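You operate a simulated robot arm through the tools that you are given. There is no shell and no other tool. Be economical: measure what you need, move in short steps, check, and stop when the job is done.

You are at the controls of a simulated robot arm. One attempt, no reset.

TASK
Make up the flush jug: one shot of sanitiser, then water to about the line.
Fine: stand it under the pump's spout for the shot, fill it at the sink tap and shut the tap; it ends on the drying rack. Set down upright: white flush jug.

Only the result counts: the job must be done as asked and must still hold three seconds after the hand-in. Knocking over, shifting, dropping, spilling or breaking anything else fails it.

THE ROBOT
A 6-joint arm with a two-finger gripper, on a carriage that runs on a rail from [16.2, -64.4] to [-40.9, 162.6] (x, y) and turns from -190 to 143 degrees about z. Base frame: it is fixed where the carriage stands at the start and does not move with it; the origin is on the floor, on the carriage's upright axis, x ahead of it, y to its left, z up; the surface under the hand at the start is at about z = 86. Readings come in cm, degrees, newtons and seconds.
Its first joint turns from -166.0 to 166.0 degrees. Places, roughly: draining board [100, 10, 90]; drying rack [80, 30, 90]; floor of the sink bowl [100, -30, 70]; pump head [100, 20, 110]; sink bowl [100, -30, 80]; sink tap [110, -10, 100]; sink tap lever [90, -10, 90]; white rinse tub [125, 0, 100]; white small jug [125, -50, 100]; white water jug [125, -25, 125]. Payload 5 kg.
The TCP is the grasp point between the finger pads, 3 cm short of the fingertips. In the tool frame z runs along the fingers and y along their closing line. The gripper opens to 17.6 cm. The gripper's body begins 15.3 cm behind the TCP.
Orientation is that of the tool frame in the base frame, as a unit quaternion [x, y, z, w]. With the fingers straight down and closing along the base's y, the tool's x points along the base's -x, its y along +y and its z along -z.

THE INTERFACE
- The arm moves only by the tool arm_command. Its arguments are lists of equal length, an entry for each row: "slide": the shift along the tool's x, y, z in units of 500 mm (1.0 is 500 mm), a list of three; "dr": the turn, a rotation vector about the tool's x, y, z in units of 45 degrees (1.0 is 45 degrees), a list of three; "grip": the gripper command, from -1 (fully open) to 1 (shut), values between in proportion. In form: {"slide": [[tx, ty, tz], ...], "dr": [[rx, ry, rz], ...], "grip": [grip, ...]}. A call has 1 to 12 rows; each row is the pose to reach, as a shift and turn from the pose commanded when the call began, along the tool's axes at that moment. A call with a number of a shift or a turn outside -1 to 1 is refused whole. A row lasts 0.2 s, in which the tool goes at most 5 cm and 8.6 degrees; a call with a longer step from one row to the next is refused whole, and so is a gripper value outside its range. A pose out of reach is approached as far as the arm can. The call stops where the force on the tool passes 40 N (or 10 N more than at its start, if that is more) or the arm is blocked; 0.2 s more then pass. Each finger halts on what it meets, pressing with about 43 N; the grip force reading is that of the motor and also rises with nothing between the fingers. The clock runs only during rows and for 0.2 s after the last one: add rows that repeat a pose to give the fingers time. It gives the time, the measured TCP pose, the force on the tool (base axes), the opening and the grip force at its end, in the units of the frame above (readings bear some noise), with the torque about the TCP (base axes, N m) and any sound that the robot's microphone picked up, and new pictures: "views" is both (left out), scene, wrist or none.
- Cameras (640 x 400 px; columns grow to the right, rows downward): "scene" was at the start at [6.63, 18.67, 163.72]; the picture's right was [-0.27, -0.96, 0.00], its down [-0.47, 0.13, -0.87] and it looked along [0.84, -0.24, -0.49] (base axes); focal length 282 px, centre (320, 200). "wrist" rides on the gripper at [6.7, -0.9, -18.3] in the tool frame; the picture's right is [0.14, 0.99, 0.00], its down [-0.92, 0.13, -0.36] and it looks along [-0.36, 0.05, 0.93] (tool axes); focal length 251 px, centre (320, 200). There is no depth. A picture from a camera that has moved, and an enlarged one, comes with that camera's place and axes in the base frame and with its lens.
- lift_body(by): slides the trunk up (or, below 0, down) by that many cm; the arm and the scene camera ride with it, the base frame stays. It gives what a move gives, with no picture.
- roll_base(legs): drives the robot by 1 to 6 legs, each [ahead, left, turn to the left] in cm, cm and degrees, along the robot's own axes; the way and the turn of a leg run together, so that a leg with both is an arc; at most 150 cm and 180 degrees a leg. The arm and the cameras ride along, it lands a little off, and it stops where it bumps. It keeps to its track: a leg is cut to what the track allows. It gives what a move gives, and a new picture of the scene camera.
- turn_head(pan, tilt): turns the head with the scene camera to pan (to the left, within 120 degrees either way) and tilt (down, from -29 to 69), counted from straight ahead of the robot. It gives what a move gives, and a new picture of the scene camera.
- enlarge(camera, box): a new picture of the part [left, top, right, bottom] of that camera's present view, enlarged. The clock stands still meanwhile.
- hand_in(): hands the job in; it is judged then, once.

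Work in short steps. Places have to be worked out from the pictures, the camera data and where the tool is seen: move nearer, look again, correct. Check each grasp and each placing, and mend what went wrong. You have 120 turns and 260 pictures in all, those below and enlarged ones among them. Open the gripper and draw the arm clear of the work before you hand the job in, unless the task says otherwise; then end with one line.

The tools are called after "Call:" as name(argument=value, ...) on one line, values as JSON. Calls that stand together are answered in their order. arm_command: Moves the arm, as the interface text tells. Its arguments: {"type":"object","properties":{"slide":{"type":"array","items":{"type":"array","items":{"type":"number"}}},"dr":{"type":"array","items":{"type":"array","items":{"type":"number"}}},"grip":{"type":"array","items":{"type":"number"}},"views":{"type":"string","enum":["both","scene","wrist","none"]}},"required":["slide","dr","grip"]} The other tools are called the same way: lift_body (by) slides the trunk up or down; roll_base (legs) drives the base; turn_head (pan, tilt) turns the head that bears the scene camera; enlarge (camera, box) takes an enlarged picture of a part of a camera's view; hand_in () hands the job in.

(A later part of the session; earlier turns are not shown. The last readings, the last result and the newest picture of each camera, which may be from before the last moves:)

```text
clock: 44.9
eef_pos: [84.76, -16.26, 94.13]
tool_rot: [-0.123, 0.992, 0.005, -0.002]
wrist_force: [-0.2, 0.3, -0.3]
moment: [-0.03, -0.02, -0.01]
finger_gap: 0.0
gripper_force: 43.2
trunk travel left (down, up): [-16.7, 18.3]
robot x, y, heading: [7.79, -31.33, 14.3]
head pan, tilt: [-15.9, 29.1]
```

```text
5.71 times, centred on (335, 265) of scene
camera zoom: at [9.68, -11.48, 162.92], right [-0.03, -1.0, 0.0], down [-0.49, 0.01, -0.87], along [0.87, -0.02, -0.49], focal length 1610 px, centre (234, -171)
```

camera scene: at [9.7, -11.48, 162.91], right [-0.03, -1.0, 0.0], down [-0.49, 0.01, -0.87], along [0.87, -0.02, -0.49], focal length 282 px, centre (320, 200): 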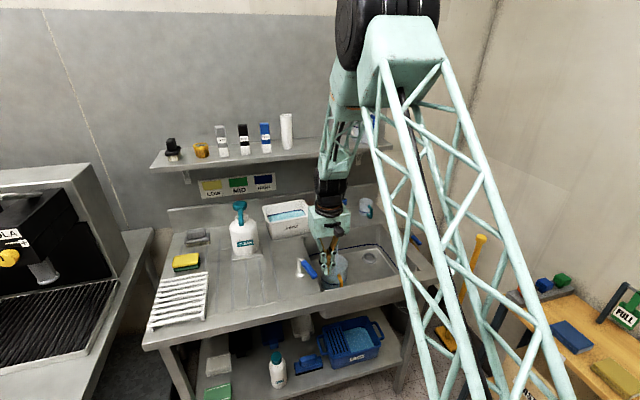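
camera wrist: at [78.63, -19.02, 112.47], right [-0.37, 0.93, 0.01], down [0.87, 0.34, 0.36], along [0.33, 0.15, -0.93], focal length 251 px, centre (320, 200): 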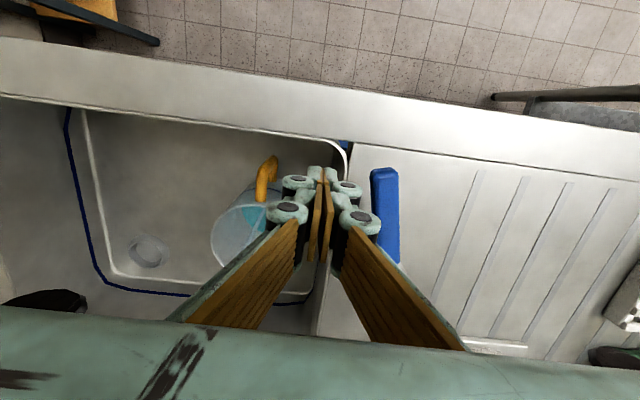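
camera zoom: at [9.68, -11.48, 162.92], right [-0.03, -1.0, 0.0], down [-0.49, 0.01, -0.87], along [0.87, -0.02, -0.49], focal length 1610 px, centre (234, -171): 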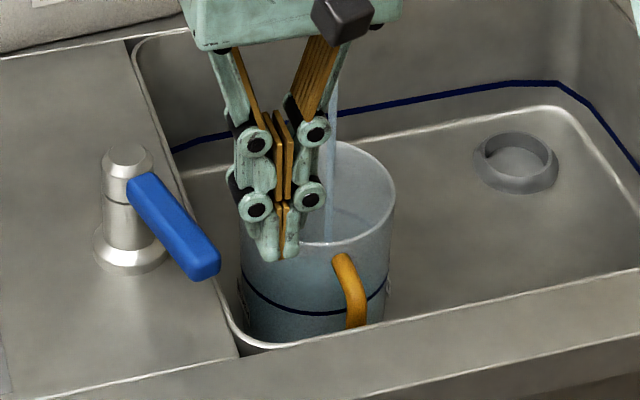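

The level rises slowly. Waiting another 2.6 s.

Call:
arm_command(slide=[[0, 0, 0], [0, 0, 0], [0, 0, 0], [0, 0, 0], [0, 0, 0], [0, 0, 0], [0, 0, 0], [0, 0, 0], [0, 0, 0], [0, 0, 0], [0, 0, 0], [0, 0, 0]], dr=[[0, 0, 0], [0, 0, 0], [0, 0, 0], [0, 0, 0], [0, 0, 0], [0, 0, 0], [0, 0, 0], [0, 0, 0], [0, 0, 0], [0, 0, 0], [0, 0, 0], [0, 0, 0]], grip=[1, 1, 1, 1, 1, 1, 1, 1, 1, 1, 1, 1], views="none")

Call:
enlarge(camera="wrist", box=[160, 80, 320, 260])

Call:
enlarge(camera="scene", box=[310, 230, 360, 300])

```text
clock: 47.5
eef_pos: [84.84, -16.2, 94.15]
tool_rot: [-0.123, 0.992, 0.005, -0.002]
wrist_force: [-0.4, 0.8, 1.0]
moment: [0.01, 0.0, 0.0]
finger_gap: 0.0
gripper_force: 42.8
trunk travel left (down, up): [-16.7, 18.3]
robot x, y, heading: [8.07, -31.2, 14.3]
head pan, tilt: [-15.9, 29.1]
```

```text
2.22 times, centred on (240, 170) of wrist
camera zoom: at [78.61, -19.0, 112.52], right [-0.37, 0.93, 0.01], down [0.87, 0.34, 0.36], along [0.33, 0.15, -0.93], focal length 559 px, centre (498, 267)
```

zoom: 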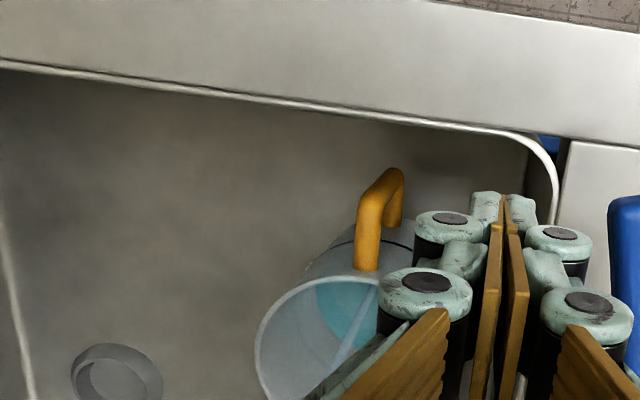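

```text
5.71 times, centred on (335, 265) of scene
camera zoom: at [9.7, -11.47, 162.92], right [-0.03, -1.0, 0.0], down [-0.49, 0.01, -0.87], along [0.87, -0.02, -0.49], focal length 1610 px, centre (234, -171)
```

zoom: 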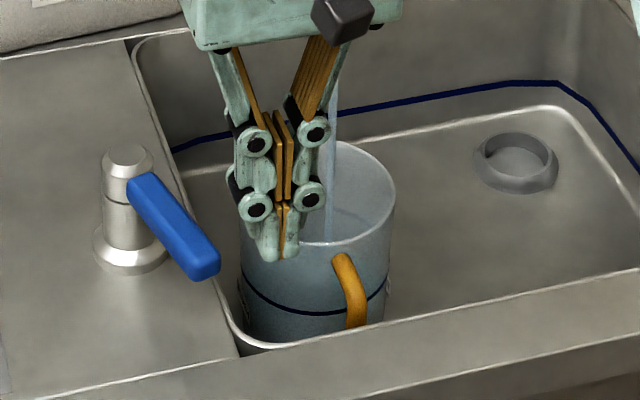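

I estimate the level is about 60% of the way to the line. Waiting another 2.2 s.

Call:
arm_command(slide=[[0, 0, 0], [0, 0, 0], [0, 0, 0], [0, 0, 0], [0, 0, 0], [0, 0, 0], [0, 0, 0], [0, 0, 0], [0, 0, 0], [0, 0, 0]], dr=[[0, 0, 0], [0, 0, 0], [0, 0, 0], [0, 0, 0], [0, 0, 0], [0, 0, 0], [0, 0, 0], [0, 0, 0], [0, 0, 0], [0, 0, 0]], grip=[1, 1, 1, 1, 1, 1, 1, 1, 1, 1], views="none")

Call:
enlarge(camera="wrist", box=[210, 150, 280, 240])

Call:
enlarge(camera="scene", box=[320, 240, 350, 290])

```text
clock: 49.7
eef_pos: [84.84, -16.26, 94.24]
tool_rot: [-0.122, 0.992, 0.005, -0.002]
wrist_force: [-0.1, 0.6, -0.1]
moment: [0.0, -0.02, 0.01]
finger_gap: 0.0
gripper_force: 43.2
trunk travel left (down, up): [-16.7, 18.3]
robot x, y, heading: [7.95, -31.31, 14.1]
head pan, tilt: [-15.9, 29.1]
```

```text
4.44 times, centred on (245, 195) of wrist
camera zoom: at [78.61, -19.0, 112.52], right [-0.37, 0.93, 0.01], down [0.87, 0.34, 0.36], along [0.33, 0.15, -0.93], focal length 1118 px, centre (653, 222)
```

zoom: 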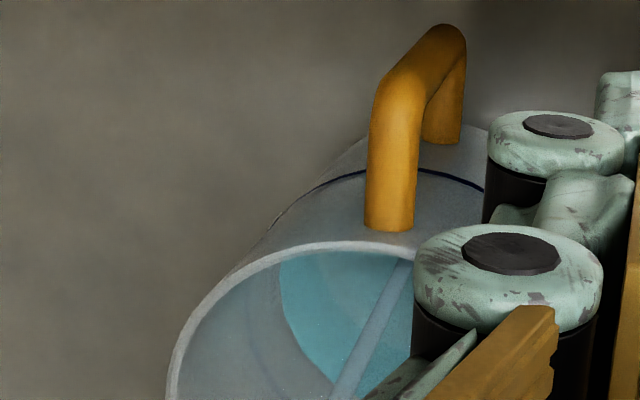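

```text
8.00 times, centred on (335, 265) of scene
camera zoom: at [9.7, -11.47, 162.92], right [-0.03, -1.0, 0.0], down [-0.49, 0.01, -0.87], along [0.87, -0.02, -0.49], focal length 2254 px, centre (200, -320)
```

zoom: 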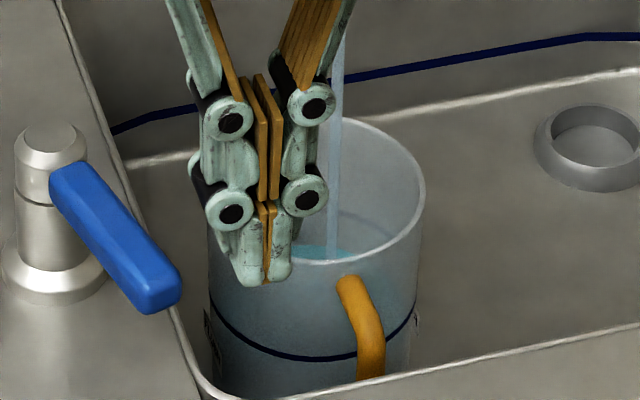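

The surface is now visible at about z≈76, with the line at about 78. In this same zoom, the far water edge should reach row ~215 when it's at the line. Waiting 2 s.

Call:
arm_command(slide=[[0, 0, 0], [0, 0, 0], [0, 0, 0], [0, 0, 0], [0, 0, 0], [0, 0, 0], [0, 0, 0], [0, 0, 0], [0, 0, 0]], dr=[[0, 0, 0], [0, 0, 0], [0, 0, 0], [0, 0, 0], [0, 0, 0], [0, 0, 0], [0, 0, 0], [0, 0, 0], [0, 0, 0]], grip=[1, 1, 1, 1, 1, 1, 1, 1, 1], views="none")

Call:
enlarge(camera="scene", box=[320, 240, 350, 290])

Call:
enlarge(camera="wrist", box=[210, 150, 280, 240])

```text
clock: 51.7
eef_pos: [84.88, -16.25, 94.19]
tool_rot: [-0.123, 0.992, 0.006, -0.001]
wrist_force: [0.5, -0.2, -0.1]
moment: [-0.01, -0.03, 0.0]
finger_gap: 0.0
gripper_force: 43.7
trunk travel left (down, up): [-16.7, 18.3]
robot x, y, heading: [8.01, -31.12, 14.3]
head pan, tilt: [-15.9, 29.1]
```

```text
8.00 times, centred on (335, 265) of scene
camera zoom: at [9.7, -11.47, 162.92], right [-0.03, -1.0, 0.0], down [-0.49, 0.01, -0.87], along [0.87, -0.02, -0.49], focal length 2254 px, centre (200, -320)
```

zoom: 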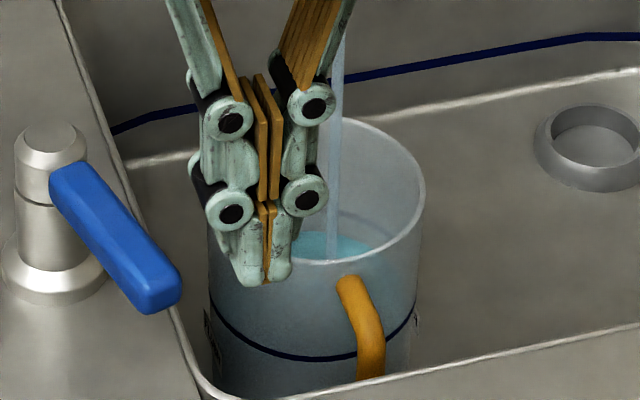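

```text
4.44 times, centred on (245, 195) of wrist
camera zoom: at [78.61, -19.0, 112.52], right [-0.37, 0.93, 0.01], down [0.87, 0.34, 0.36], along [0.33, 0.15, -0.93], focal length 1118 px, centre (653, 222)
```

zoom: 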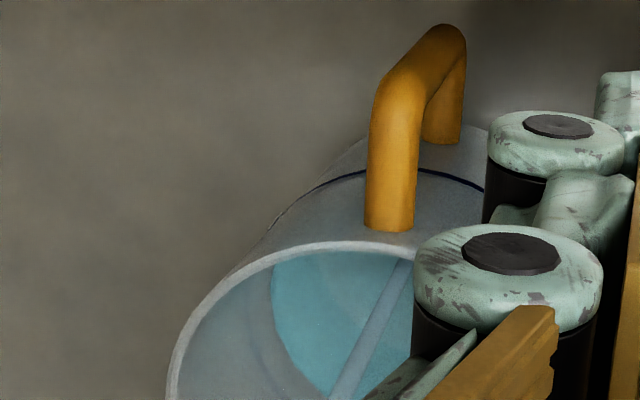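

Far edge is at ~232, rising about 7 px/s, so roughly 2.3 s to go. I'll wait 1 s more, then push the lever back left to close.

Call:
arm_command(slide=[[0, 0, 0], [0, 0, 0], [0, 0, 0], [0, 0, 0], [0, 0, 0], [0, 0.03, 0], [0, 0.06, 0], [0, 0.08, 0]], dr=[[0, 0, 0], [0, 0, 0], [0, 0, 0], [0, 0, 0], [0, 0, 0], [0, 0, 0], [0, 0, 0], [0, 0, 0]], grip=[1, 1, 1, 1, 1, 1, 1, 1], views="wrist")

Call:
enlarge(camera="scene", box=[300, 210, 360, 290])

```text
clock: 53.5
eef_pos: [83.96, -12.32, 94.24]
tool_rot: [-0.122, 0.993, 0.006, -0.002]
wrist_force: [-0.5, 0.8, 0.2]
moment: [0.05, 0.04, 0.01]
finger_gap: 0.02
gripper_force: 42.9
trunk travel left (down, up): [-16.7, 18.3]
robot x, y, heading: [8.04, -31.38, 14.2]
head pan, tilt: [-15.9, 29.1]
camera wrist: at [77.67, -15.04, 112.54], right [-0.37, 0.93, 0.01], down [0.87, 0.34, 0.36], along [0.33, 0.15, -0.93], focal length 251 px, centre (320, 200)
```

wrist: 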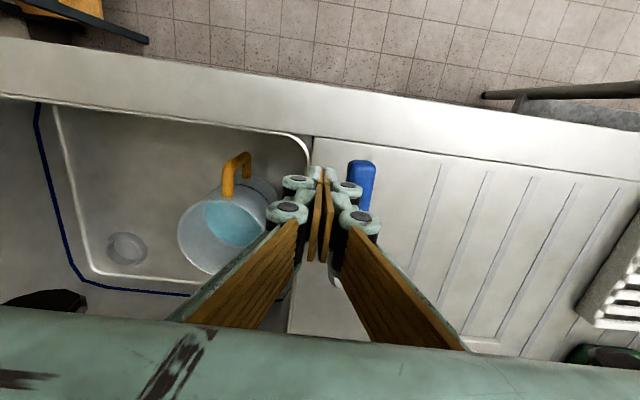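

```text
5.00 times, centred on (330, 250) of scene
camera zoom: at [9.7, -11.49, 162.93], right [-0.03, -1.0, 0.0], down [-0.49, 0.01, -0.87], along [0.87, -0.02, -0.49], focal length 1408 px, centre (270, -50)
```

zoom: 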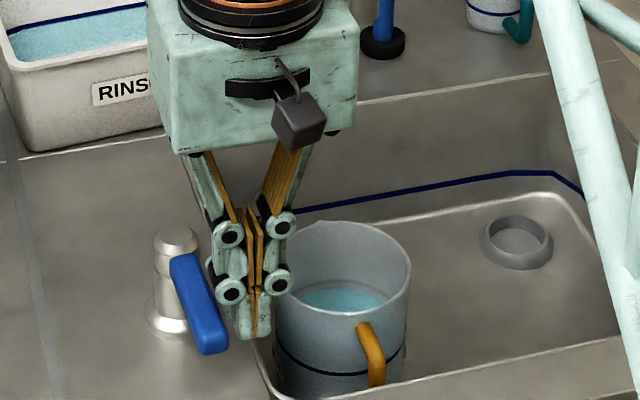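

The stream has stopped. I'll measure the level against the line precisely.

Call:
enlarge(camera="scene", box=[325, 248, 353, 292])

Call:
enlarge(camera="wrist", box=[160, 140, 290, 290])

```text
9.09 times, centred on (339, 270) of scene
camera zoom: at [9.7, -11.49, 162.93], right [-0.03, -1.0, 0.0], down [-0.49, 0.01, -0.87], along [0.87, -0.02, -0.49], focal length 2561 px, centre (147, -436)
```

zoom: 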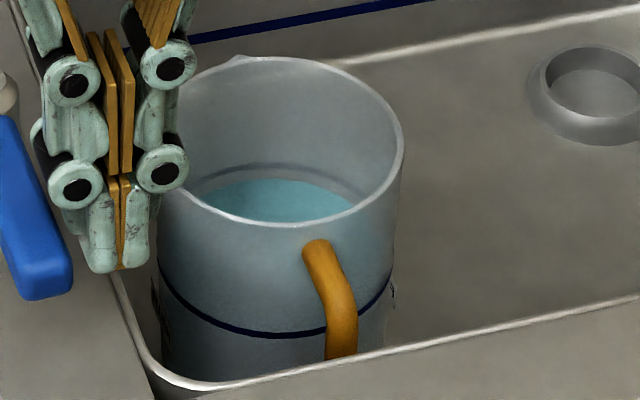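

```text
2.67 times, centred on (225, 215) of wrist
camera zoom: at [77.67, -15.04, 112.54], right [-0.37, 0.93, 0.01], down [0.87, 0.34, 0.36], along [0.33, 0.15, -0.93], focal length 670 px, centre (573, 160)
```

zoom: 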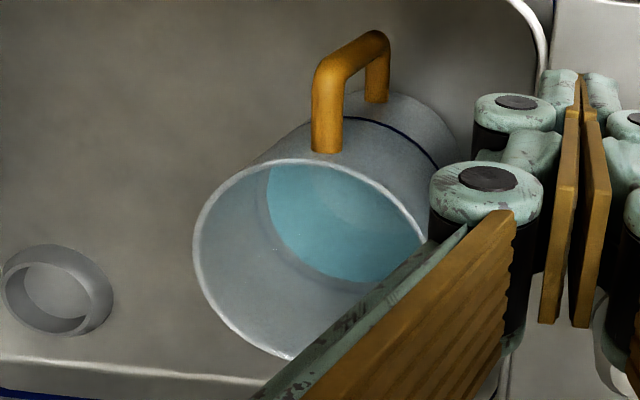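

The line shows faintly through the far wall, and the water is about 0.5 cm below it. I'll straddle the lever with a partly open gripper so I can nudge it open briefly and shut it again right away.

Call:
arm_command(slide=[[0, -0.01, -0.04], [0, -0.01, -0.12], [0, 0.04, -0.17], [0, 0.07, -0.17], [0, 0.07, -0.17], [0, 0.07, -0.17]], dr=[[0, 0, 0], [0, 0, 0], [0, 0, 0], [0, 0, 0], [0, 0, 0], [0, 0, 0]], grip=[1, 1, 0.2, 0.2, 0.2, 0.2])

Call:
enlarge(camera="scene", box=[290, 190, 360, 300])

```text
clock: 54.9
eef_pos: [82.96, -9.1, 102.75]
tool_rot: [-0.123, 0.992, 0.006, -0.002]
wrist_force: [-1.0, 0.7, 1.1]
moment: [-0.02, 0.01, 0.01]
finger_gap: 7.05
gripper_force: 0.1
trunk travel left (down, up): [-16.7, 18.3]
robot x, y, heading: [7.48, -31.21, 14.3]
head pan, tilt: [-15.9, 29.1]
camera scene: at [9.7, -11.48, 162.93], right [-0.03, -1.0, 0.0], down [-0.49, 0.01, -0.87], along [0.87, -0.02, -0.49], focal length 282 px, centre (320, 200)
camera wrist: at [76.78, -11.81, 121.16], right [-0.37, 0.93, 0.01], down [0.87, 0.34, 0.36], along [0.33, 0.15, -0.93], focal length 251 px, centre (320, 200)
```

scene: 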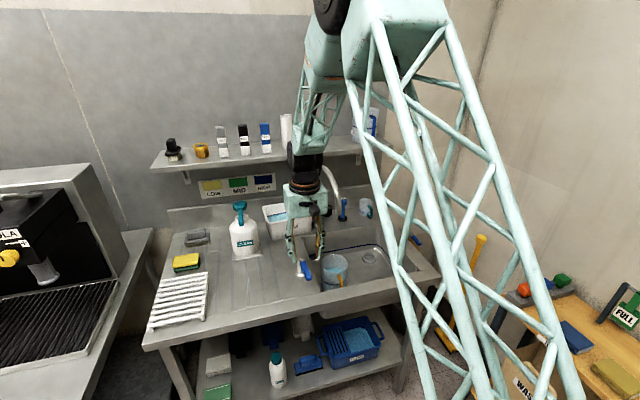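
wrist: 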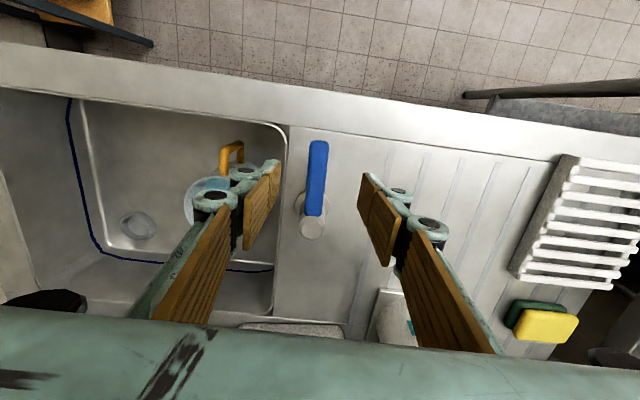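

```text
3.64 times, centred on (325, 245) of scene
camera zoom: at [9.7, -11.48, 162.93], right [-0.03, -1.0, 0.0], down [-0.49, 0.01, -0.87], along [0.87, -0.02, -0.49], focal length 1024 px, centre (302, 36)
```

zoom: 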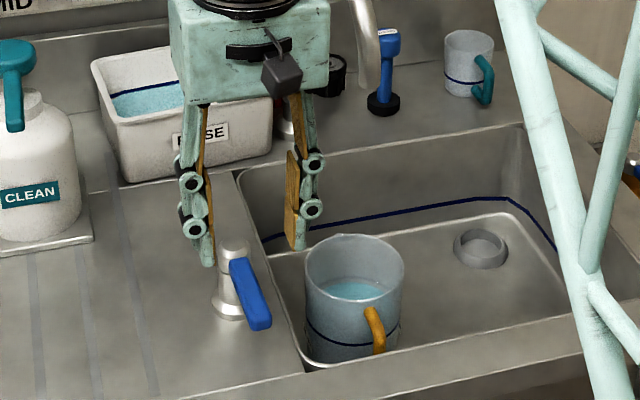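

Lever closed, no flow, and the fingers straddle it. Lowering around it first.

Call:
arm_command(slide=[[0, 0, 0.08], [0, 0, 0.172], [0, 0, 0.172]], dr=[[0, 0, 0], [0, 0, 0], [0, 0, 0]], grip=[0.2, 0.2, 0.2], views="wrist")

```text
clock: 55.7
eef_pos: [82.86, -8.91, 94.09]
tool_rot: [-0.123, 0.992, 0.006, -0.002]
wrist_force: [1.9, -0.2, -1.8]
moment: [-0.05, 0.2, -0.01]
finger_gap: 7.06
gripper_force: 0.1
trunk travel left (down, up): [-16.7, 18.3]
robot x, y, heading: [7.82, -31.44, 14.0]
head pan, tilt: [-15.9, 29.1]
camera wrist: at [76.76, -11.63, 112.43], right [-0.37, 0.93, 0.01], down [0.87, 0.35, 0.36], along [0.33, 0.15, -0.93], focal length 251 px, centre (320, 200)
```

wrist: 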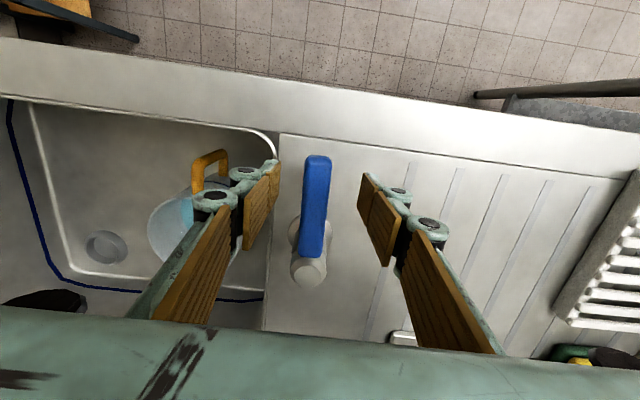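

The lever is centred between the fingers. Brief opening pulse, then closing.

Call:
arm_command(slide=[[0, -0.05, 0], [0, -0.09, 0], [0, -0.09, 0], [0, 0, 0], [0, 0.04, 0], [0, 0.056, 0], [0, 0.06, 0]], dr=[[0, 0, 0], [0, 0, 0], [0, 0, 0], [0, 0, 0], [0, 0, 0], [0, 0, 0], [0, 0, 0]], grip=[0.2, 0.2, 0.2, 0.2, 0.2, 0.2, 0.2], views="wrist")

Call:
enlarge(camera="scene", box=[325, 248, 353, 292])

Call:
enlarge(camera="scene", box=[290, 150, 370, 300])

```text
clock: 57.3
eef_pos: [82.37, -6.28, 94.11]
tool_rot: [-0.122, 0.993, 0.006, -0.002]
wrist_force: [8.8, -16.2, -6.5]
moment: [-0.12, -0.05, -0.15]
finger_gap: 7.64
gripper_force: 8.4
trunk travel left (down, up): [-16.7, 18.3]
robot x, y, heading: [8.12, -31.02, 14.1]
head pan, tilt: [-15.9, 29.1]
camera wrist: at [76.12, -8.92, 112.43], right [-0.37, 0.93, 0.01], down [0.87, 0.34, 0.36], along [0.33, 0.15, -0.93], focal length 251 px, centre (320, 200)
```

wrist: 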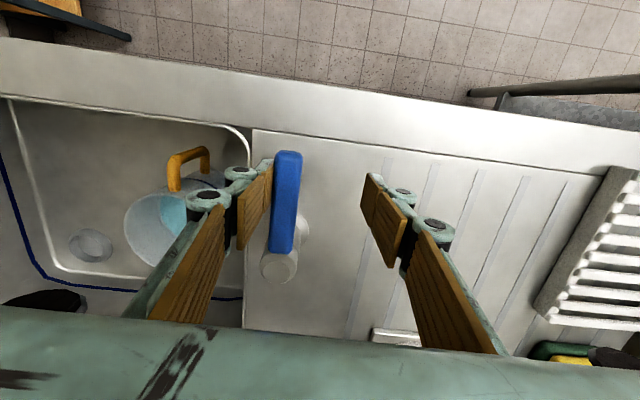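

```text
9.09 times, centred on (339, 270) of scene
camera zoom: at [9.8, -11.58, 162.93], right [-0.03, -1.0, 0.0], down [-0.49, 0.01, -0.87], along [0.87, -0.03, -0.49], focal length 2561 px, centre (147, -436)
```

zoom: 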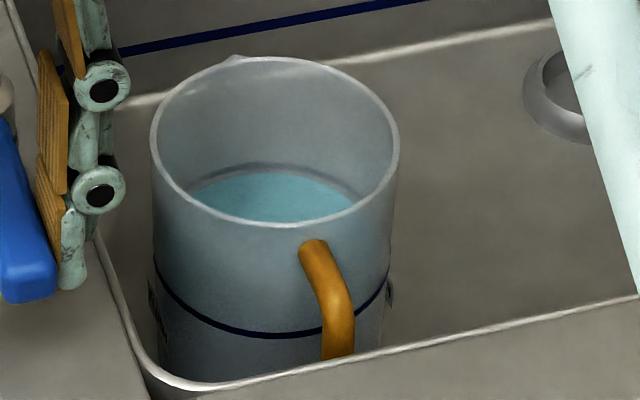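

```text
2.67 times, centred on (330, 225) of scene
camera zoom: at [9.8, -11.58, 162.93], right [-0.03, -1.0, 0.0], down [-0.49, 0.01, -0.87], along [0.87, -0.03, -0.49], focal length 751 px, centre (293, 133)
```

zoom: 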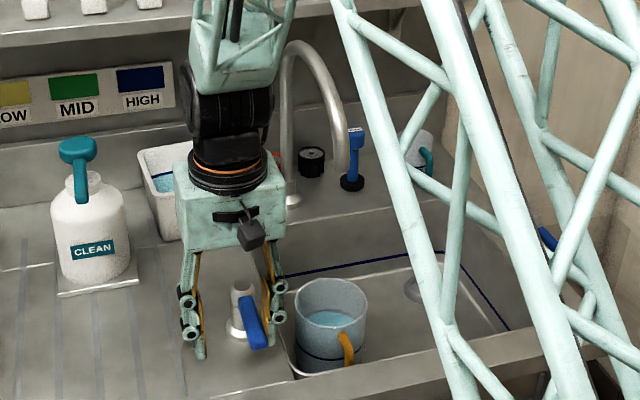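

Tap closed hard against its stop. The water is still about 0.3–0.5 cm under the line, so one more identical short pulse should bring it there.

Call:
arm_command(slide=[[0, -0.06, 0], [0, -0.11, 0], [0, -0.15, 0], [0, -0.15, 0], [0, -0.06, 0], [0, -0.02, 0], [0, -0.004, 0], [0, 0, 0]], dr=[[0, 0, 0], [0, 0, 0], [0, 0, 0], [0, 0, 0], [0, 0, 0], [0, 0, 0], [0, 0, 0], [0, 0, 0]], grip=[0.2, 0.2, 0.2, 0.2, 0.2, 0.2, 0.2, 0.2], views="wrist")

Call:
enlarge(camera="scene", box=[325, 248, 353, 292])

Call:
enlarge(camera="wrist", box=[100, 130, 250, 290])

```text
clock: 59.1
eef_pos: [82.26, -6.24, 93.91]
tool_rot: [-0.122, 0.992, 0.006, -0.002]
wrist_force: [6.3, -15.4, -6.4]
moment: [-0.09, 0.01, -0.16]
finger_gap: 7.56
gripper_force: 7.6
trunk travel left (down, up): [-16.7, 18.3]
robot x, y, heading: [7.84, -31.33, 14.1]
head pan, tilt: [-15.9, 29.1]
camera wrist: at [76.07, -8.98, 112.34], right [-0.37, 0.93, 0.01], down [0.87, 0.34, 0.36], along [0.33, 0.15, -0.93], focal length 251 px, centre (320, 200)
```

wrist: 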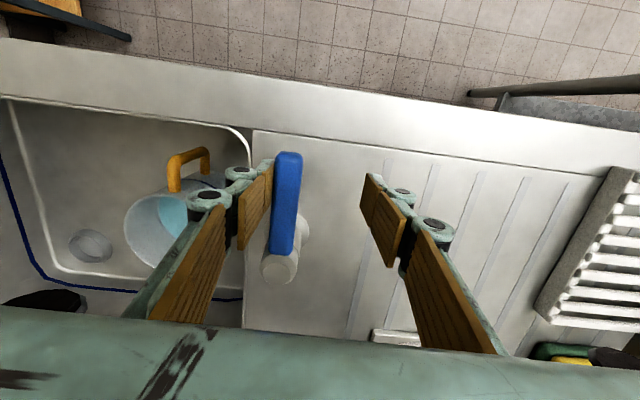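

```text
9.09 times, centred on (339, 270) of scene
camera zoom: at [9.78, -11.57, 162.93], right [-0.03, -1.0, 0.0], down [-0.49, 0.01, -0.87], along [0.87, -0.03, -0.49], focal length 2561 px, centre (147, -436)
```

zoom: 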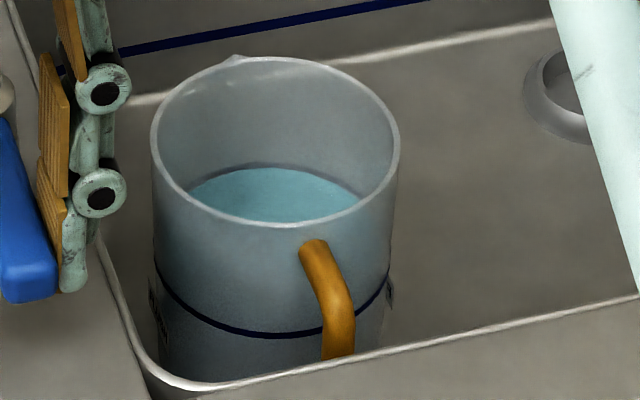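

```text
2.50 times, centred on (175, 210) of wrist
camera zoom: at [76.07, -8.98, 112.34], right [-0.37, 0.93, 0.01], down [0.87, 0.34, 0.36], along [0.33, 0.15, -0.93], focal length 629 px, centre (682, 175)
```

zoom: 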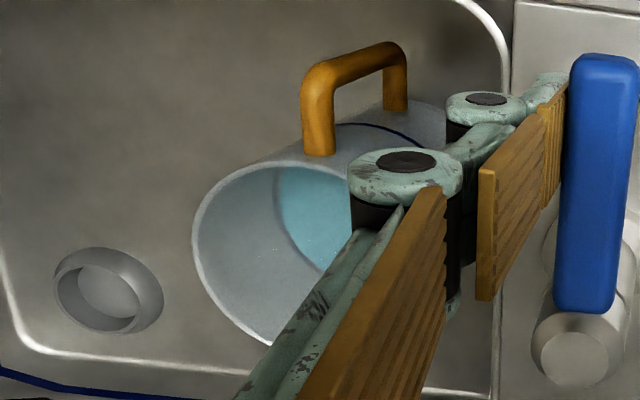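

The water now meets the line and the tap is shut. I'll centre off the lever, rise, move in front of the jug, and tilt back to the 30° grasp attitude.

Call:
arm_command(slide=[[0, -0.055, 0], [0, -0.055, -0.08], [0, -0.055, -0.17], [0, -0.14, -0.17], [0.01, -0.23, -0.17], [0.02, -0.32, -0.17], [0.025, -0.336, -0.17], [0.025, -0.336, -0.15], [0.025, -0.336, -0.12], [0.025, -0.336, -0.08], [0.025, -0.336, -0.08]], dr=[[0, 0, 0], [0, 0, 0], [0, 0, 0], [0, 0, 0], [0, 0, 0], [0, 0, 0], [0, -0.15, 0], [0, -0.31, 0], [0, -0.48, 0], [0, -0.66, 0], [0, -0.66, 0]], grip=[0.2, 0.2, 0.2, 0.2, 0.2, 0.2, -0.45, -0.45, -0.45, -0.45, -0.45])

Call:
enlarge(camera="scene", box=[280, 180, 390, 310])

```text
clock: 61.5
eef_pos: [84.09, -23.48, 99.06]
tool_rot: [-0.117, 0.977, 0.02, 0.175]
wrist_force: [0.3, -0.2, 1.0]
moment: [0.01, 0.04, 0.02]
finger_gap: 12.77
gripper_force: 0.1
out of reach, approached as far as the arm can: row 9, 10
trunk travel left (down, up): [-16.7, 18.3]
robot x, y, heading: [7.93, -31.26, 14.2]
head pan, tilt: [-15.9, 29.1]
camera scene: at [9.71, -11.48, 162.93], right [-0.03, -1.0, 0.0], down [-0.49, 0.01, -0.87], along [0.87, -0.02, -0.49], focal length 282 px, centre (320, 200)
camera wrist: at [71.92, -27.33, 113.85], right [-0.36, 0.93, -0.05], down [0.69, 0.3, 0.66], along [0.63, 0.2, -0.75], focal length 251 px, centre (320, 200)
```

scene: 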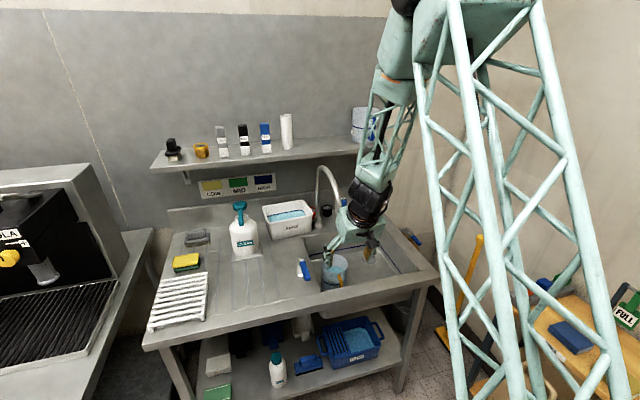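
wrist: 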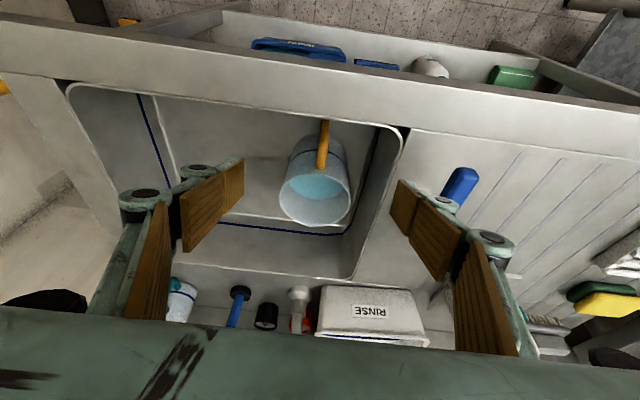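

```text
3.08 times, centred on (335, 245) of scene
camera zoom: at [9.71, -11.48, 162.93], right [-0.03, -1.0, 0.0], down [-0.49, 0.01, -0.87], along [0.87, -0.02, -0.49], focal length 867 px, centre (274, 62)
```

zoom: 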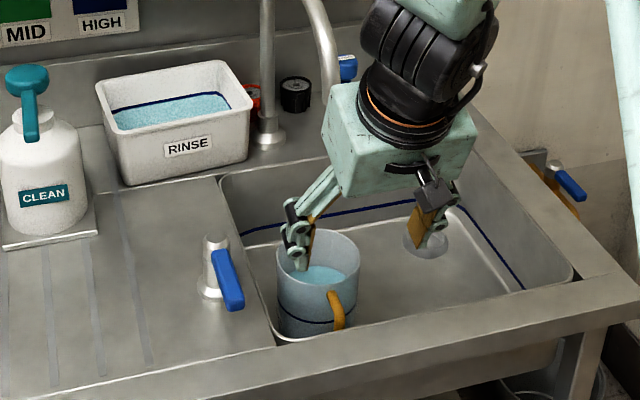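

The jug with its line-level water is between the fingers' path. Advancing along the tool axis part way, then checking alignment.

Call:
arm_command(slide=[[-0.002, 0.002, 0.07], [-0.004, 0.004, 0.14], [-0.006, 0.004, 0.21], [-0.008, 0.004, 0.28], [-0.008, 0.004, 0.28]], dr=[[0, 0, 0], [0, 0, 0], [0, 0, 0], [0, 0, 0], [0, 0, 0]], grip=[-0.45, -0.45, -0.45, -0.45, -0.45])

```text
clock: 62.7
eef_pos: [91.86, -20.52, 85.94]
tool_rot: [-0.117, 0.96, 0.038, 0.253]
wrist_force: [1.3, 0.9, -0.2]
moment: [0.0, 0.05, 0.0]
finger_gap: 12.74
gripper_force: 0.1
out of reach, approached as far as the arm can: row 1
trunk travel left (down, up): [-16.7, 18.3]
robot x, y, heading: [8.36, -31.44, 14.1]
head pan, tilt: [-15.9, 29.1]
camera scene: at [9.76, -11.46, 162.93], right [-0.03, -1.0, 0.0], down [-0.49, 0.01, -0.87], along [0.87, -0.02, -0.49], focal length 282 px, centre (320, 200)
camera wrist: at [77.65, -25.28, 98.58], right [-0.36, 0.93, -0.06], down [0.58, 0.27, 0.77], along [0.73, 0.24, -0.63], focal length 251 px, centre (320, 200)
```

scene: 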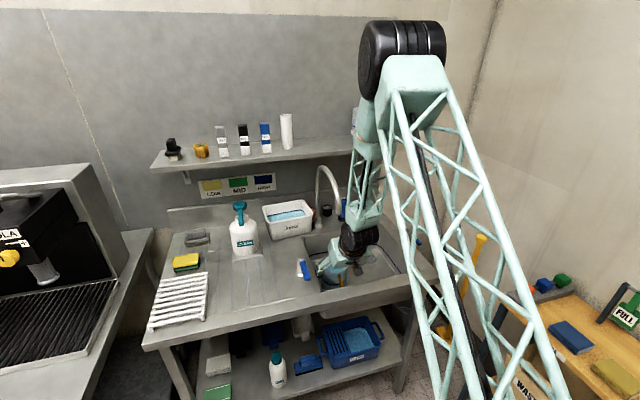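
wrist: 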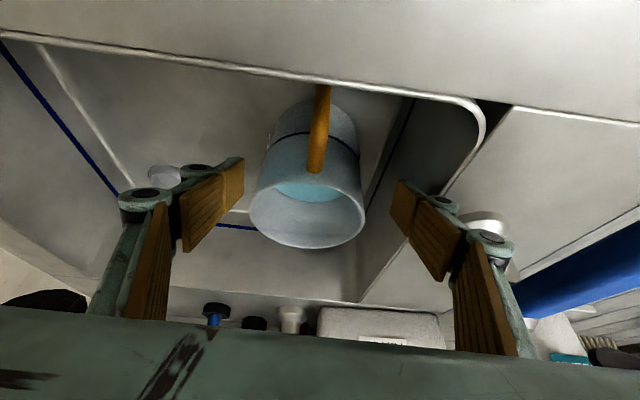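

Nearly aligned; I'll shift 0.6 cm right and continue down to the grasp height, TCP z≈79.5.

Call:
arm_command(slide=[[-0.003, -0.012, 0.05], [-0.006, -0.012, 0.1], [-0.008, -0.012, 0.15], [-0.008, -0.012, 0.15]], dr=[[0, 0, 0], [0, 0, 0], [0, 0, 0], [0, 0, 0]], grip=[-0.45, -0.45, -0.45, -0.45])

```text
clock: 63.7
eef_pos: [96.18, -20.09, 79.6]
tool_rot: [-0.117, 0.96, 0.037, 0.253]
wrist_force: [0.3, 0.1, -0.8]
moment: [0.0, 0.02, -0.03]
finger_gap: 12.77
gripper_force: 0.0
trunk travel left (down, up): [-16.7, 18.3]
robot x, y, heading: [7.85, -31.29, 14.4]
head pan, tilt: [-15.9, 29.1]
camera scene: at [9.76, -11.46, 162.92], right [-0.03, -1.0, 0.0], down [-0.49, 0.01, -0.87], along [0.87, -0.02, -0.49], focal length 282 px, centre (320, 200)
camera wrist: at [81.93, -24.78, 92.23], right [-0.36, 0.93, -0.06], down [0.58, 0.27, 0.77], along [0.73, 0.24, -0.63], focal length 251 px, centre (320, 200)
```

scene: 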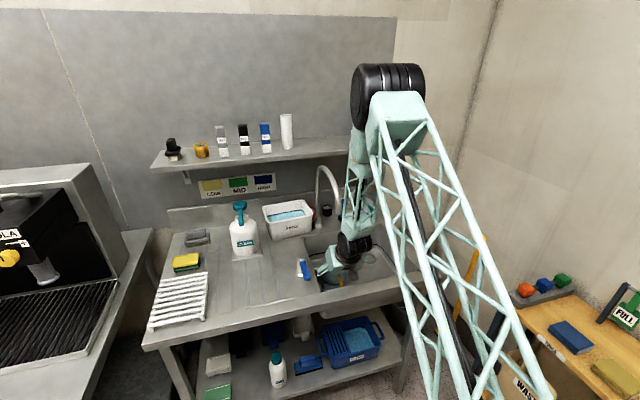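
wrist: 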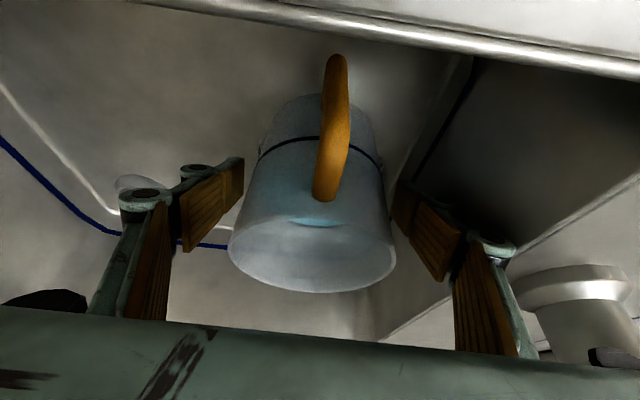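

Jug well placed between the pads. Closing.

Call:
arm_command(slide=[[0, 0, 0], [0, 0, 0], [0, 0, 0], [0, 0, 0]], dr=[[0, 0, 0], [0, 0, 0], [0, 0, 0], [0, 0, 0]], grip=[1, 1, 1, 1], views="none")

```text
clock: 64.7
eef_pos: [96.12, -20.2, 79.61]
tool_rot: [-0.116, 0.96, 0.037, 0.253]
wrist_force: [-0.8, -3.9, 7.2]
moment: [-0.76, -0.19, -0.05]
finger_gap: 10.76
gripper_force: 42.7
trunk travel left (down, up): [-16.7, 18.3]
robot x, y, heading: [7.58, -31.31, 14.3]
head pan, tilt: [-15.9, 29.1]
```

Gripped at 10.76 cm. Lifting straight up out of the bowl, staying below the spout.

Call:
arm_command(slide=[[-0.02, 0, -0.035], [-0.055, 0, -0.097], [-0.095, 0, -0.167], [-0.135, 0, -0.237], [-0.17, 0, -0.299], [-0.17, 0, -0.299]], dr=[[0, 0, 0], [0, 0, 0], [0, 0, 0], [0, 0, 0], [0, 0, 0], [0, 0, 0]], grip=[1, 1, 1, 1, 1, 1])

Call:
enlarge(camera="scene", box=[280, 150, 400, 300])

```text
clock: 66.1
eef_pos: [96.18, -20.31, 96.96]
tool_rot: [-0.116, 0.96, 0.037, 0.253]
wrist_force: [-0.5, -0.5, -6.2]
moment: [-0.03, -0.05, 0.0]
finger_gap: 10.77
gripper_force: 43.1
trunk travel left (down, up): [-16.7, 18.3]
robot x, y, heading: [8.11, -31.37, 14.3]
head pan, tilt: [-15.9, 29.1]
camera scene: at [9.63, -11.49, 162.92], right [-0.03, -1.0, 0.0], down [-0.49, 0.01, -0.87], along [0.87, -0.02, -0.49], focal length 282 px, centre (320, 200)
camera wrist: at [82.12, -24.98, 109.63], right [-0.36, 0.93, -0.06], down [0.58, 0.27, 0.77], along [0.74, 0.24, -0.63], focal length 251 px, centre (320, 200)
```

scene: 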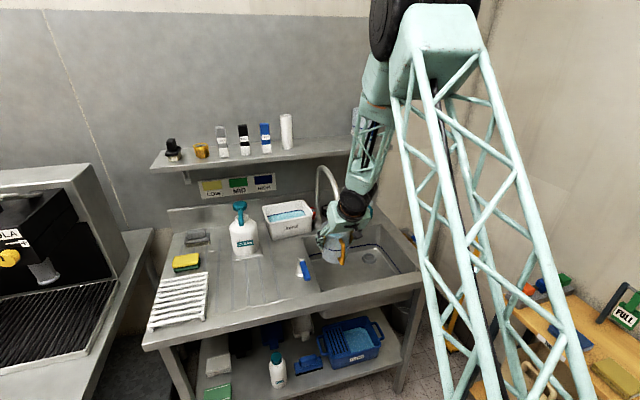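
wrist: 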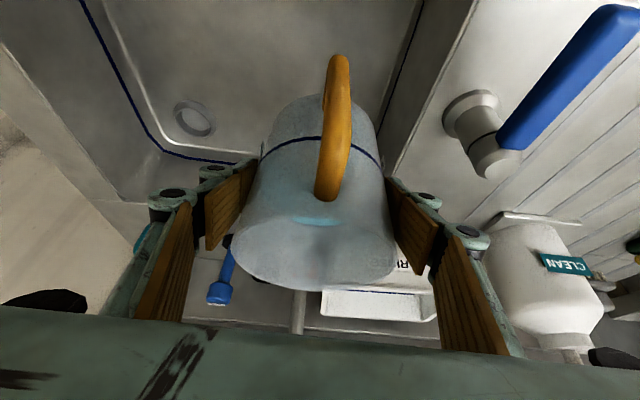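

```text
2.67 times, centred on (340, 225) of scene
camera zoom: at [9.63, -11.49, 162.92], right [-0.03, -1.0, 0.0], down [-0.49, 0.01, -0.87], along [0.87, -0.02, -0.49], focal length 751 px, centre (267, 133)
```

zoom: 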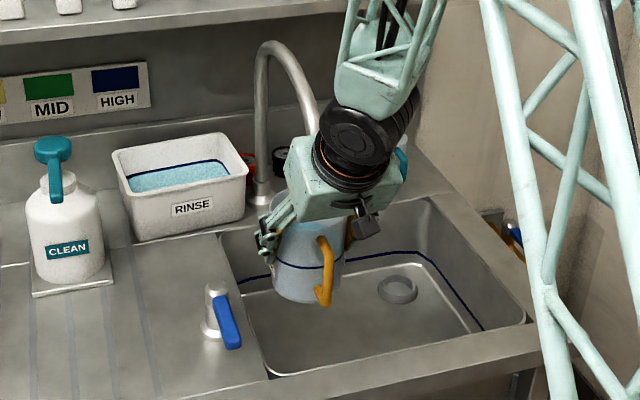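

Jug hanging level at 6.2 N, no drips seen. Pulling back from under the spout.

Call:
arm_command(slide=[[0.04, 0, -0.023], [0.09, 0, -0.052], [0.145, 0, -0.083], [0.192, 0, -0.11], [0.192, 0, -0.11]], dr=[[0, 0, 0], [0, 0, 0], [0, 0, 0], [0, 0, 0], [0, 0, 0]], grip=[1, 1, 1, 1, 1], views="wrist")

```text
clock: 67.3
eef_pos: [85.48, -22.98, 96.85]
tool_rot: [-0.116, 0.96, 0.037, 0.253]
wrist_force: [-0.8, -0.3, -6.2]
moment: [-0.02, -0.06, 0.02]
finger_gap: 10.76
gripper_force: 43.1
trunk travel left (down, up): [-16.7, 18.3]
robot x, y, heading: [7.97, -31.1, 14.1]
head pan, tilt: [-15.9, 29.1]
camera wrist: at [71.27, -27.63, 109.43], right [-0.36, 0.93, -0.06], down [0.58, 0.27, 0.77], along [0.74, 0.24, -0.63], focal length 251 px, centre (320, 200)
```

wrist: 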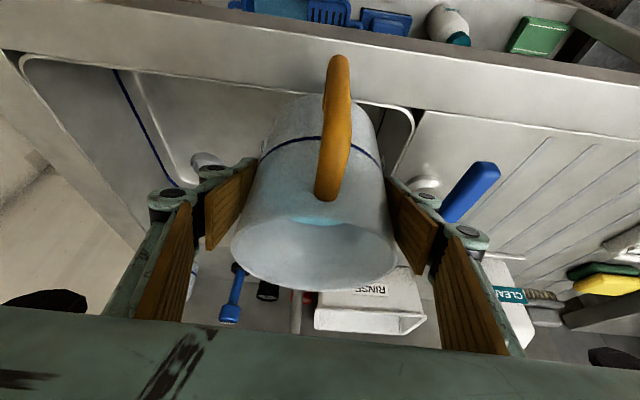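

Before raising I want a little more margin to the spout, so I'll pull back another 1.8 cm.

Call:
arm_command(slide=[[0.016, 0, -0.009], [0.031, 0, -0.018], [0.031, 0, -0.018]], dr=[[0, 0, 0], [0, 0, 0], [0, 0, 0]], grip=[1, 1, 1], views="none")

```text
clock: 68.1
eef_pos: [83.66, -23.48, 96.77]
tool_rot: [-0.115, 0.96, 0.037, 0.253]
wrist_force: [0.9, -1.1, -6.6]
moment: [0.0, 0.0, -0.01]
finger_gap: 10.74
gripper_force: 42.6
trunk travel left (down, up): [-16.7, 18.3]
robot x, y, heading: [7.79, -31.24, 14.2]
head pan, tilt: [-15.9, 29.1]
```

Reached u≈75.4 without attitude loss. Now raising with the trunk only, so the arm posture stays unchanged.

Call:
lift_body(by=9.5)

Call:
enlarge(camera="scene", box=[260, 150, 400, 310])

```text
clock: 69.3
eef_pos: [83.79, -23.5, 106.24]
tool_rot: [-0.116, 0.96, 0.038, 0.252]
wrist_force: [-0.1, -0.5, -7.1]
moment: [-0.01, 0.0, -0.04]
finger_gap: 10.74
gripper_force: 42.9
trunk travel left (down, up): [-26.2, 8.8]
robot x, y, heading: [8.34, -31.01, 14.3]
head pan, tilt: [-15.9, 29.1]
```

```text
2.50 times, centred on (330, 230) of scene
camera zoom: at [9.75, -11.47, 172.41], right [-0.03, -1.0, 0.0], down [-0.49, 0.01, -0.87], along [0.87, -0.02, -0.49], focal length 704 px, centre (295, 125)
```

zoom: 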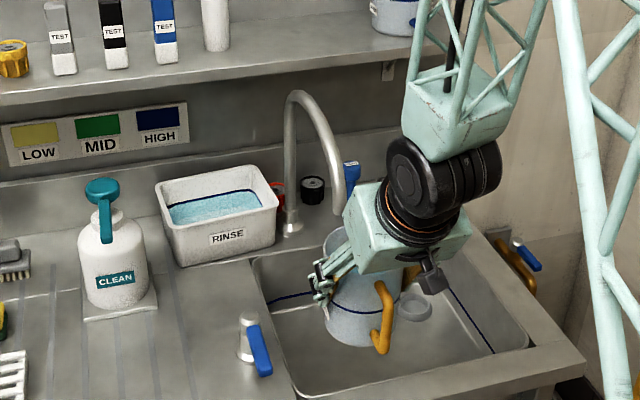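

Clear of the spout at z=106 (jug bottom ≈97). Rolling left 20 cm along the rail, over the lever.

Call:
roll_base(legs=[[0, 20, 0]])

```text
clock: 71.0
eef_pos: [78.86, -3.9, 106.28]
tool_rot: [-0.117, 0.96, 0.037, 0.253]
wrist_force: [-0.4, -0.4, -7.2]
moment: [-0.01, 0.01, 0.02]
finger_gap: 10.76
gripper_force: 43.1
trunk travel left (down, up): [-26.2, 8.8]
robot x, y, heading: [2.85, -11.94, 14.4]
head pan, tilt: [-15.9, 29.1]
camera scene: at [4.81, 7.87, 172.42], right [-0.03, -1.0, 0.0], down [-0.49, 0.01, -0.87], along [0.87, -0.02, -0.49], focal length 282 px, centre (320, 200)
```

scene: 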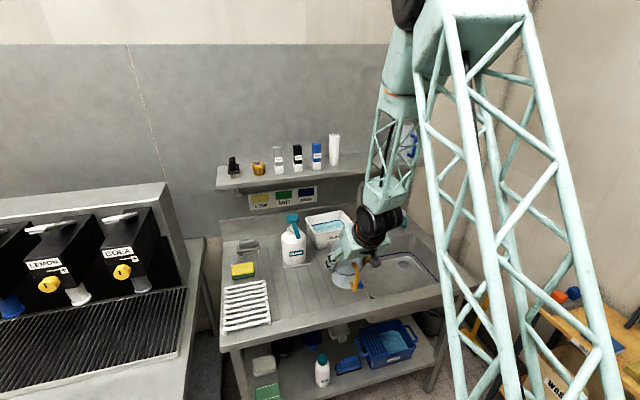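

Smooth. Rolling another 36 cm to bring the jug to the rack's position (v≈13).

Call:
roll_base(legs=[[0, 36, 0]])

Call:
enlarge(camera="scene", box=[240, 180, 400, 330])

Call:
enlarge(camera="wrist", box=[0, 0, 640, 400])

```text
clock: 73.4
eef_pos: [70.14, 30.19, 106.29]
tool_rot: [-0.117, 0.96, 0.038, 0.253]
wrist_force: [1.0, 0.3, -6.3]
moment: [-0.05, 0.02, -0.01]
finger_gap: 10.73
gripper_force: 42.9
trunk travel left (down, up): [-26.2, 8.8]
robot x, y, heading: [-5.48, 22.95, 14.4]
head pan, tilt: [-15.9, 29.1]
camera scene: at [-3.75, 42.13, 172.42], right [-0.03, -1.0, 0.0], down [-0.49, 0.01, -0.87], along [0.87, -0.02, -0.49], focal length 282 px, centre (320, 200)
```

scene: 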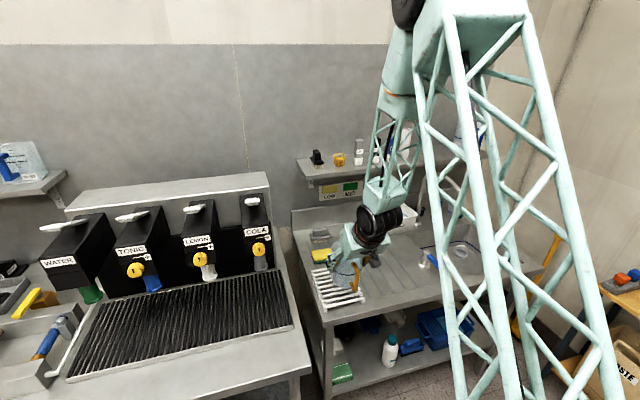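

```text
2.67 times, centred on (320, 255) of scene
camera zoom: at [-3.75, 42.13, 172.42], right [-0.03, -1.0, 0.0], down [-0.49, 0.01, -0.87], along [0.87, -0.02, -0.49], focal length 751 px, centre (320, 53)
```

zoom: 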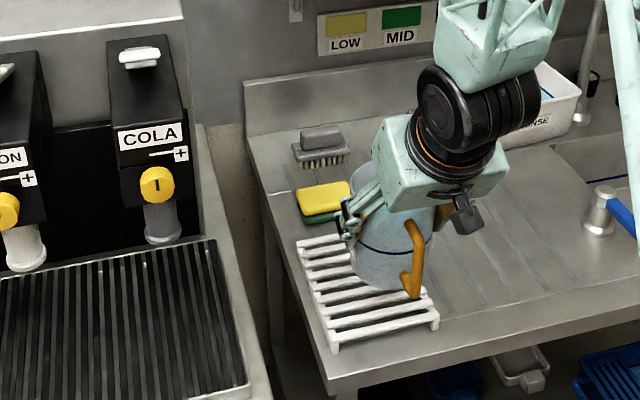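

```text
1.00 times, centred on (320, 200) of wrist (not enlarged: the box is as wide or as high as the picture)
camera zoom: at [56.07, 25.49, 118.95], right [-0.36, 0.93, -0.06], down [0.58, 0.27, 0.77], along [0.73, 0.24, -0.63], focal length 251 px, centre (320, 200)
```

zoom: 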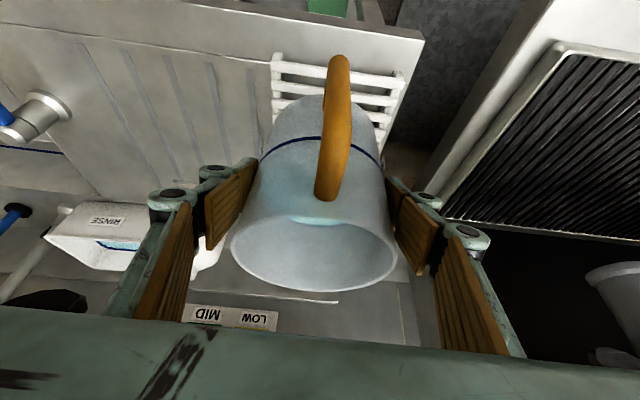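

TCP is at u≈75.4, v≈12.2. The rack spans u 73–93, v 6–21. Moving the jug over its centre and lowering to about 1.5 cm above the slats.

Call:
arm_command(slide=[[-0.044, 0.01, 0.025], [-0.088, 0.02, 0.05], [-0.132, 0.028, 0.075], [-0.11, 0.028, 0.115], [-0.087, 0.028, 0.156], [-0.063, 0.028, 0.197], [-0.063, 0.028, 0.197]], dr=[[0, 0, 0], [0, 0, 0], [0, 0, 0], [0, 0, 0], [0, 0, 0], [0, 0, 0], [0, 0, 0]], grip=[1, 1, 1, 1, 1, 1, 1])

Call:
enlarge(camera="scene", box=[290, 220, 390, 330])

```text
clock: 75.0
eef_pos: [77.39, 33.52, 99.19]
tool_rot: [-0.117, 0.96, 0.037, 0.252]
wrist_force: [1.5, -0.6, -7.6]
moment: [0.02, 0.03, -0.01]
finger_gap: 10.76
gripper_force: 43.1
trunk travel left (down, up): [-26.2, 8.8]
robot x, y, heading: [-5.7, 22.07, 14.2]
head pan, tilt: [-15.9, 29.1]
camera scene: at [-3.67, 42.14, 172.42], right [-0.03, -1.0, 0.0], down [-0.49, 0.01, -0.87], along [0.87, -0.02, -0.49], focal length 282 px, centre (320, 200)
camera wrist: at [63.17, 28.8, 111.88], right [-0.36, 0.93, -0.06], down [0.58, 0.27, 0.77], along [0.73, 0.24, -0.63], focal length 251 px, centre (320, 200)
```

scene: 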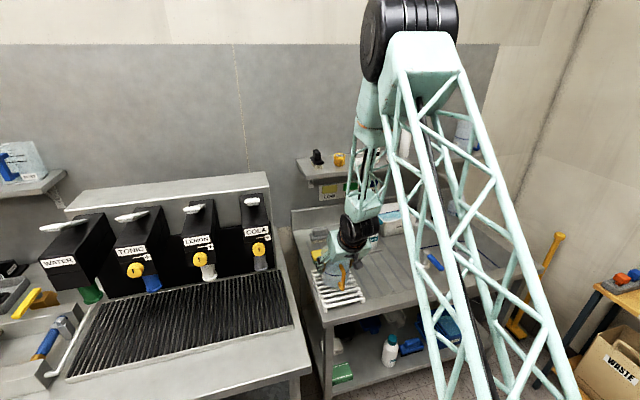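
wrist: 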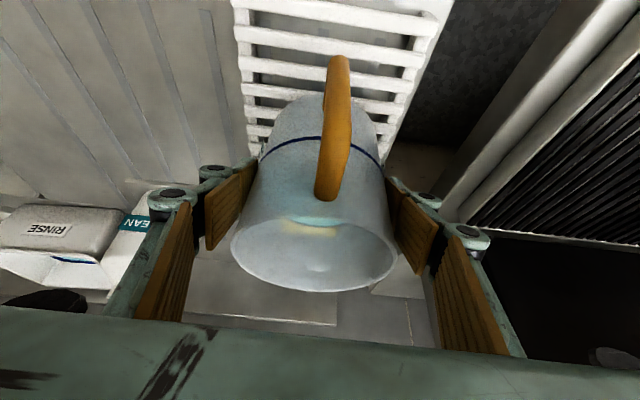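

```text
3.64 times, centred on (340, 275) of scene
camera zoom: at [-3.67, 42.14, 172.42], right [-0.03, -1.0, 0.0], down [-0.49, 0.01, -0.87], along [0.87, -0.02, -0.49], focal length 1024 px, centre (247, -73)
```

zoom: 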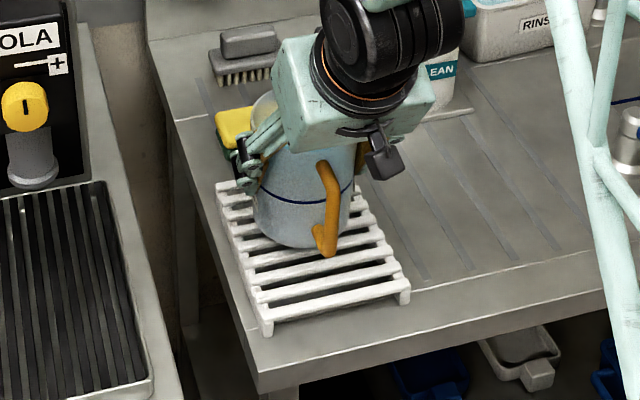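

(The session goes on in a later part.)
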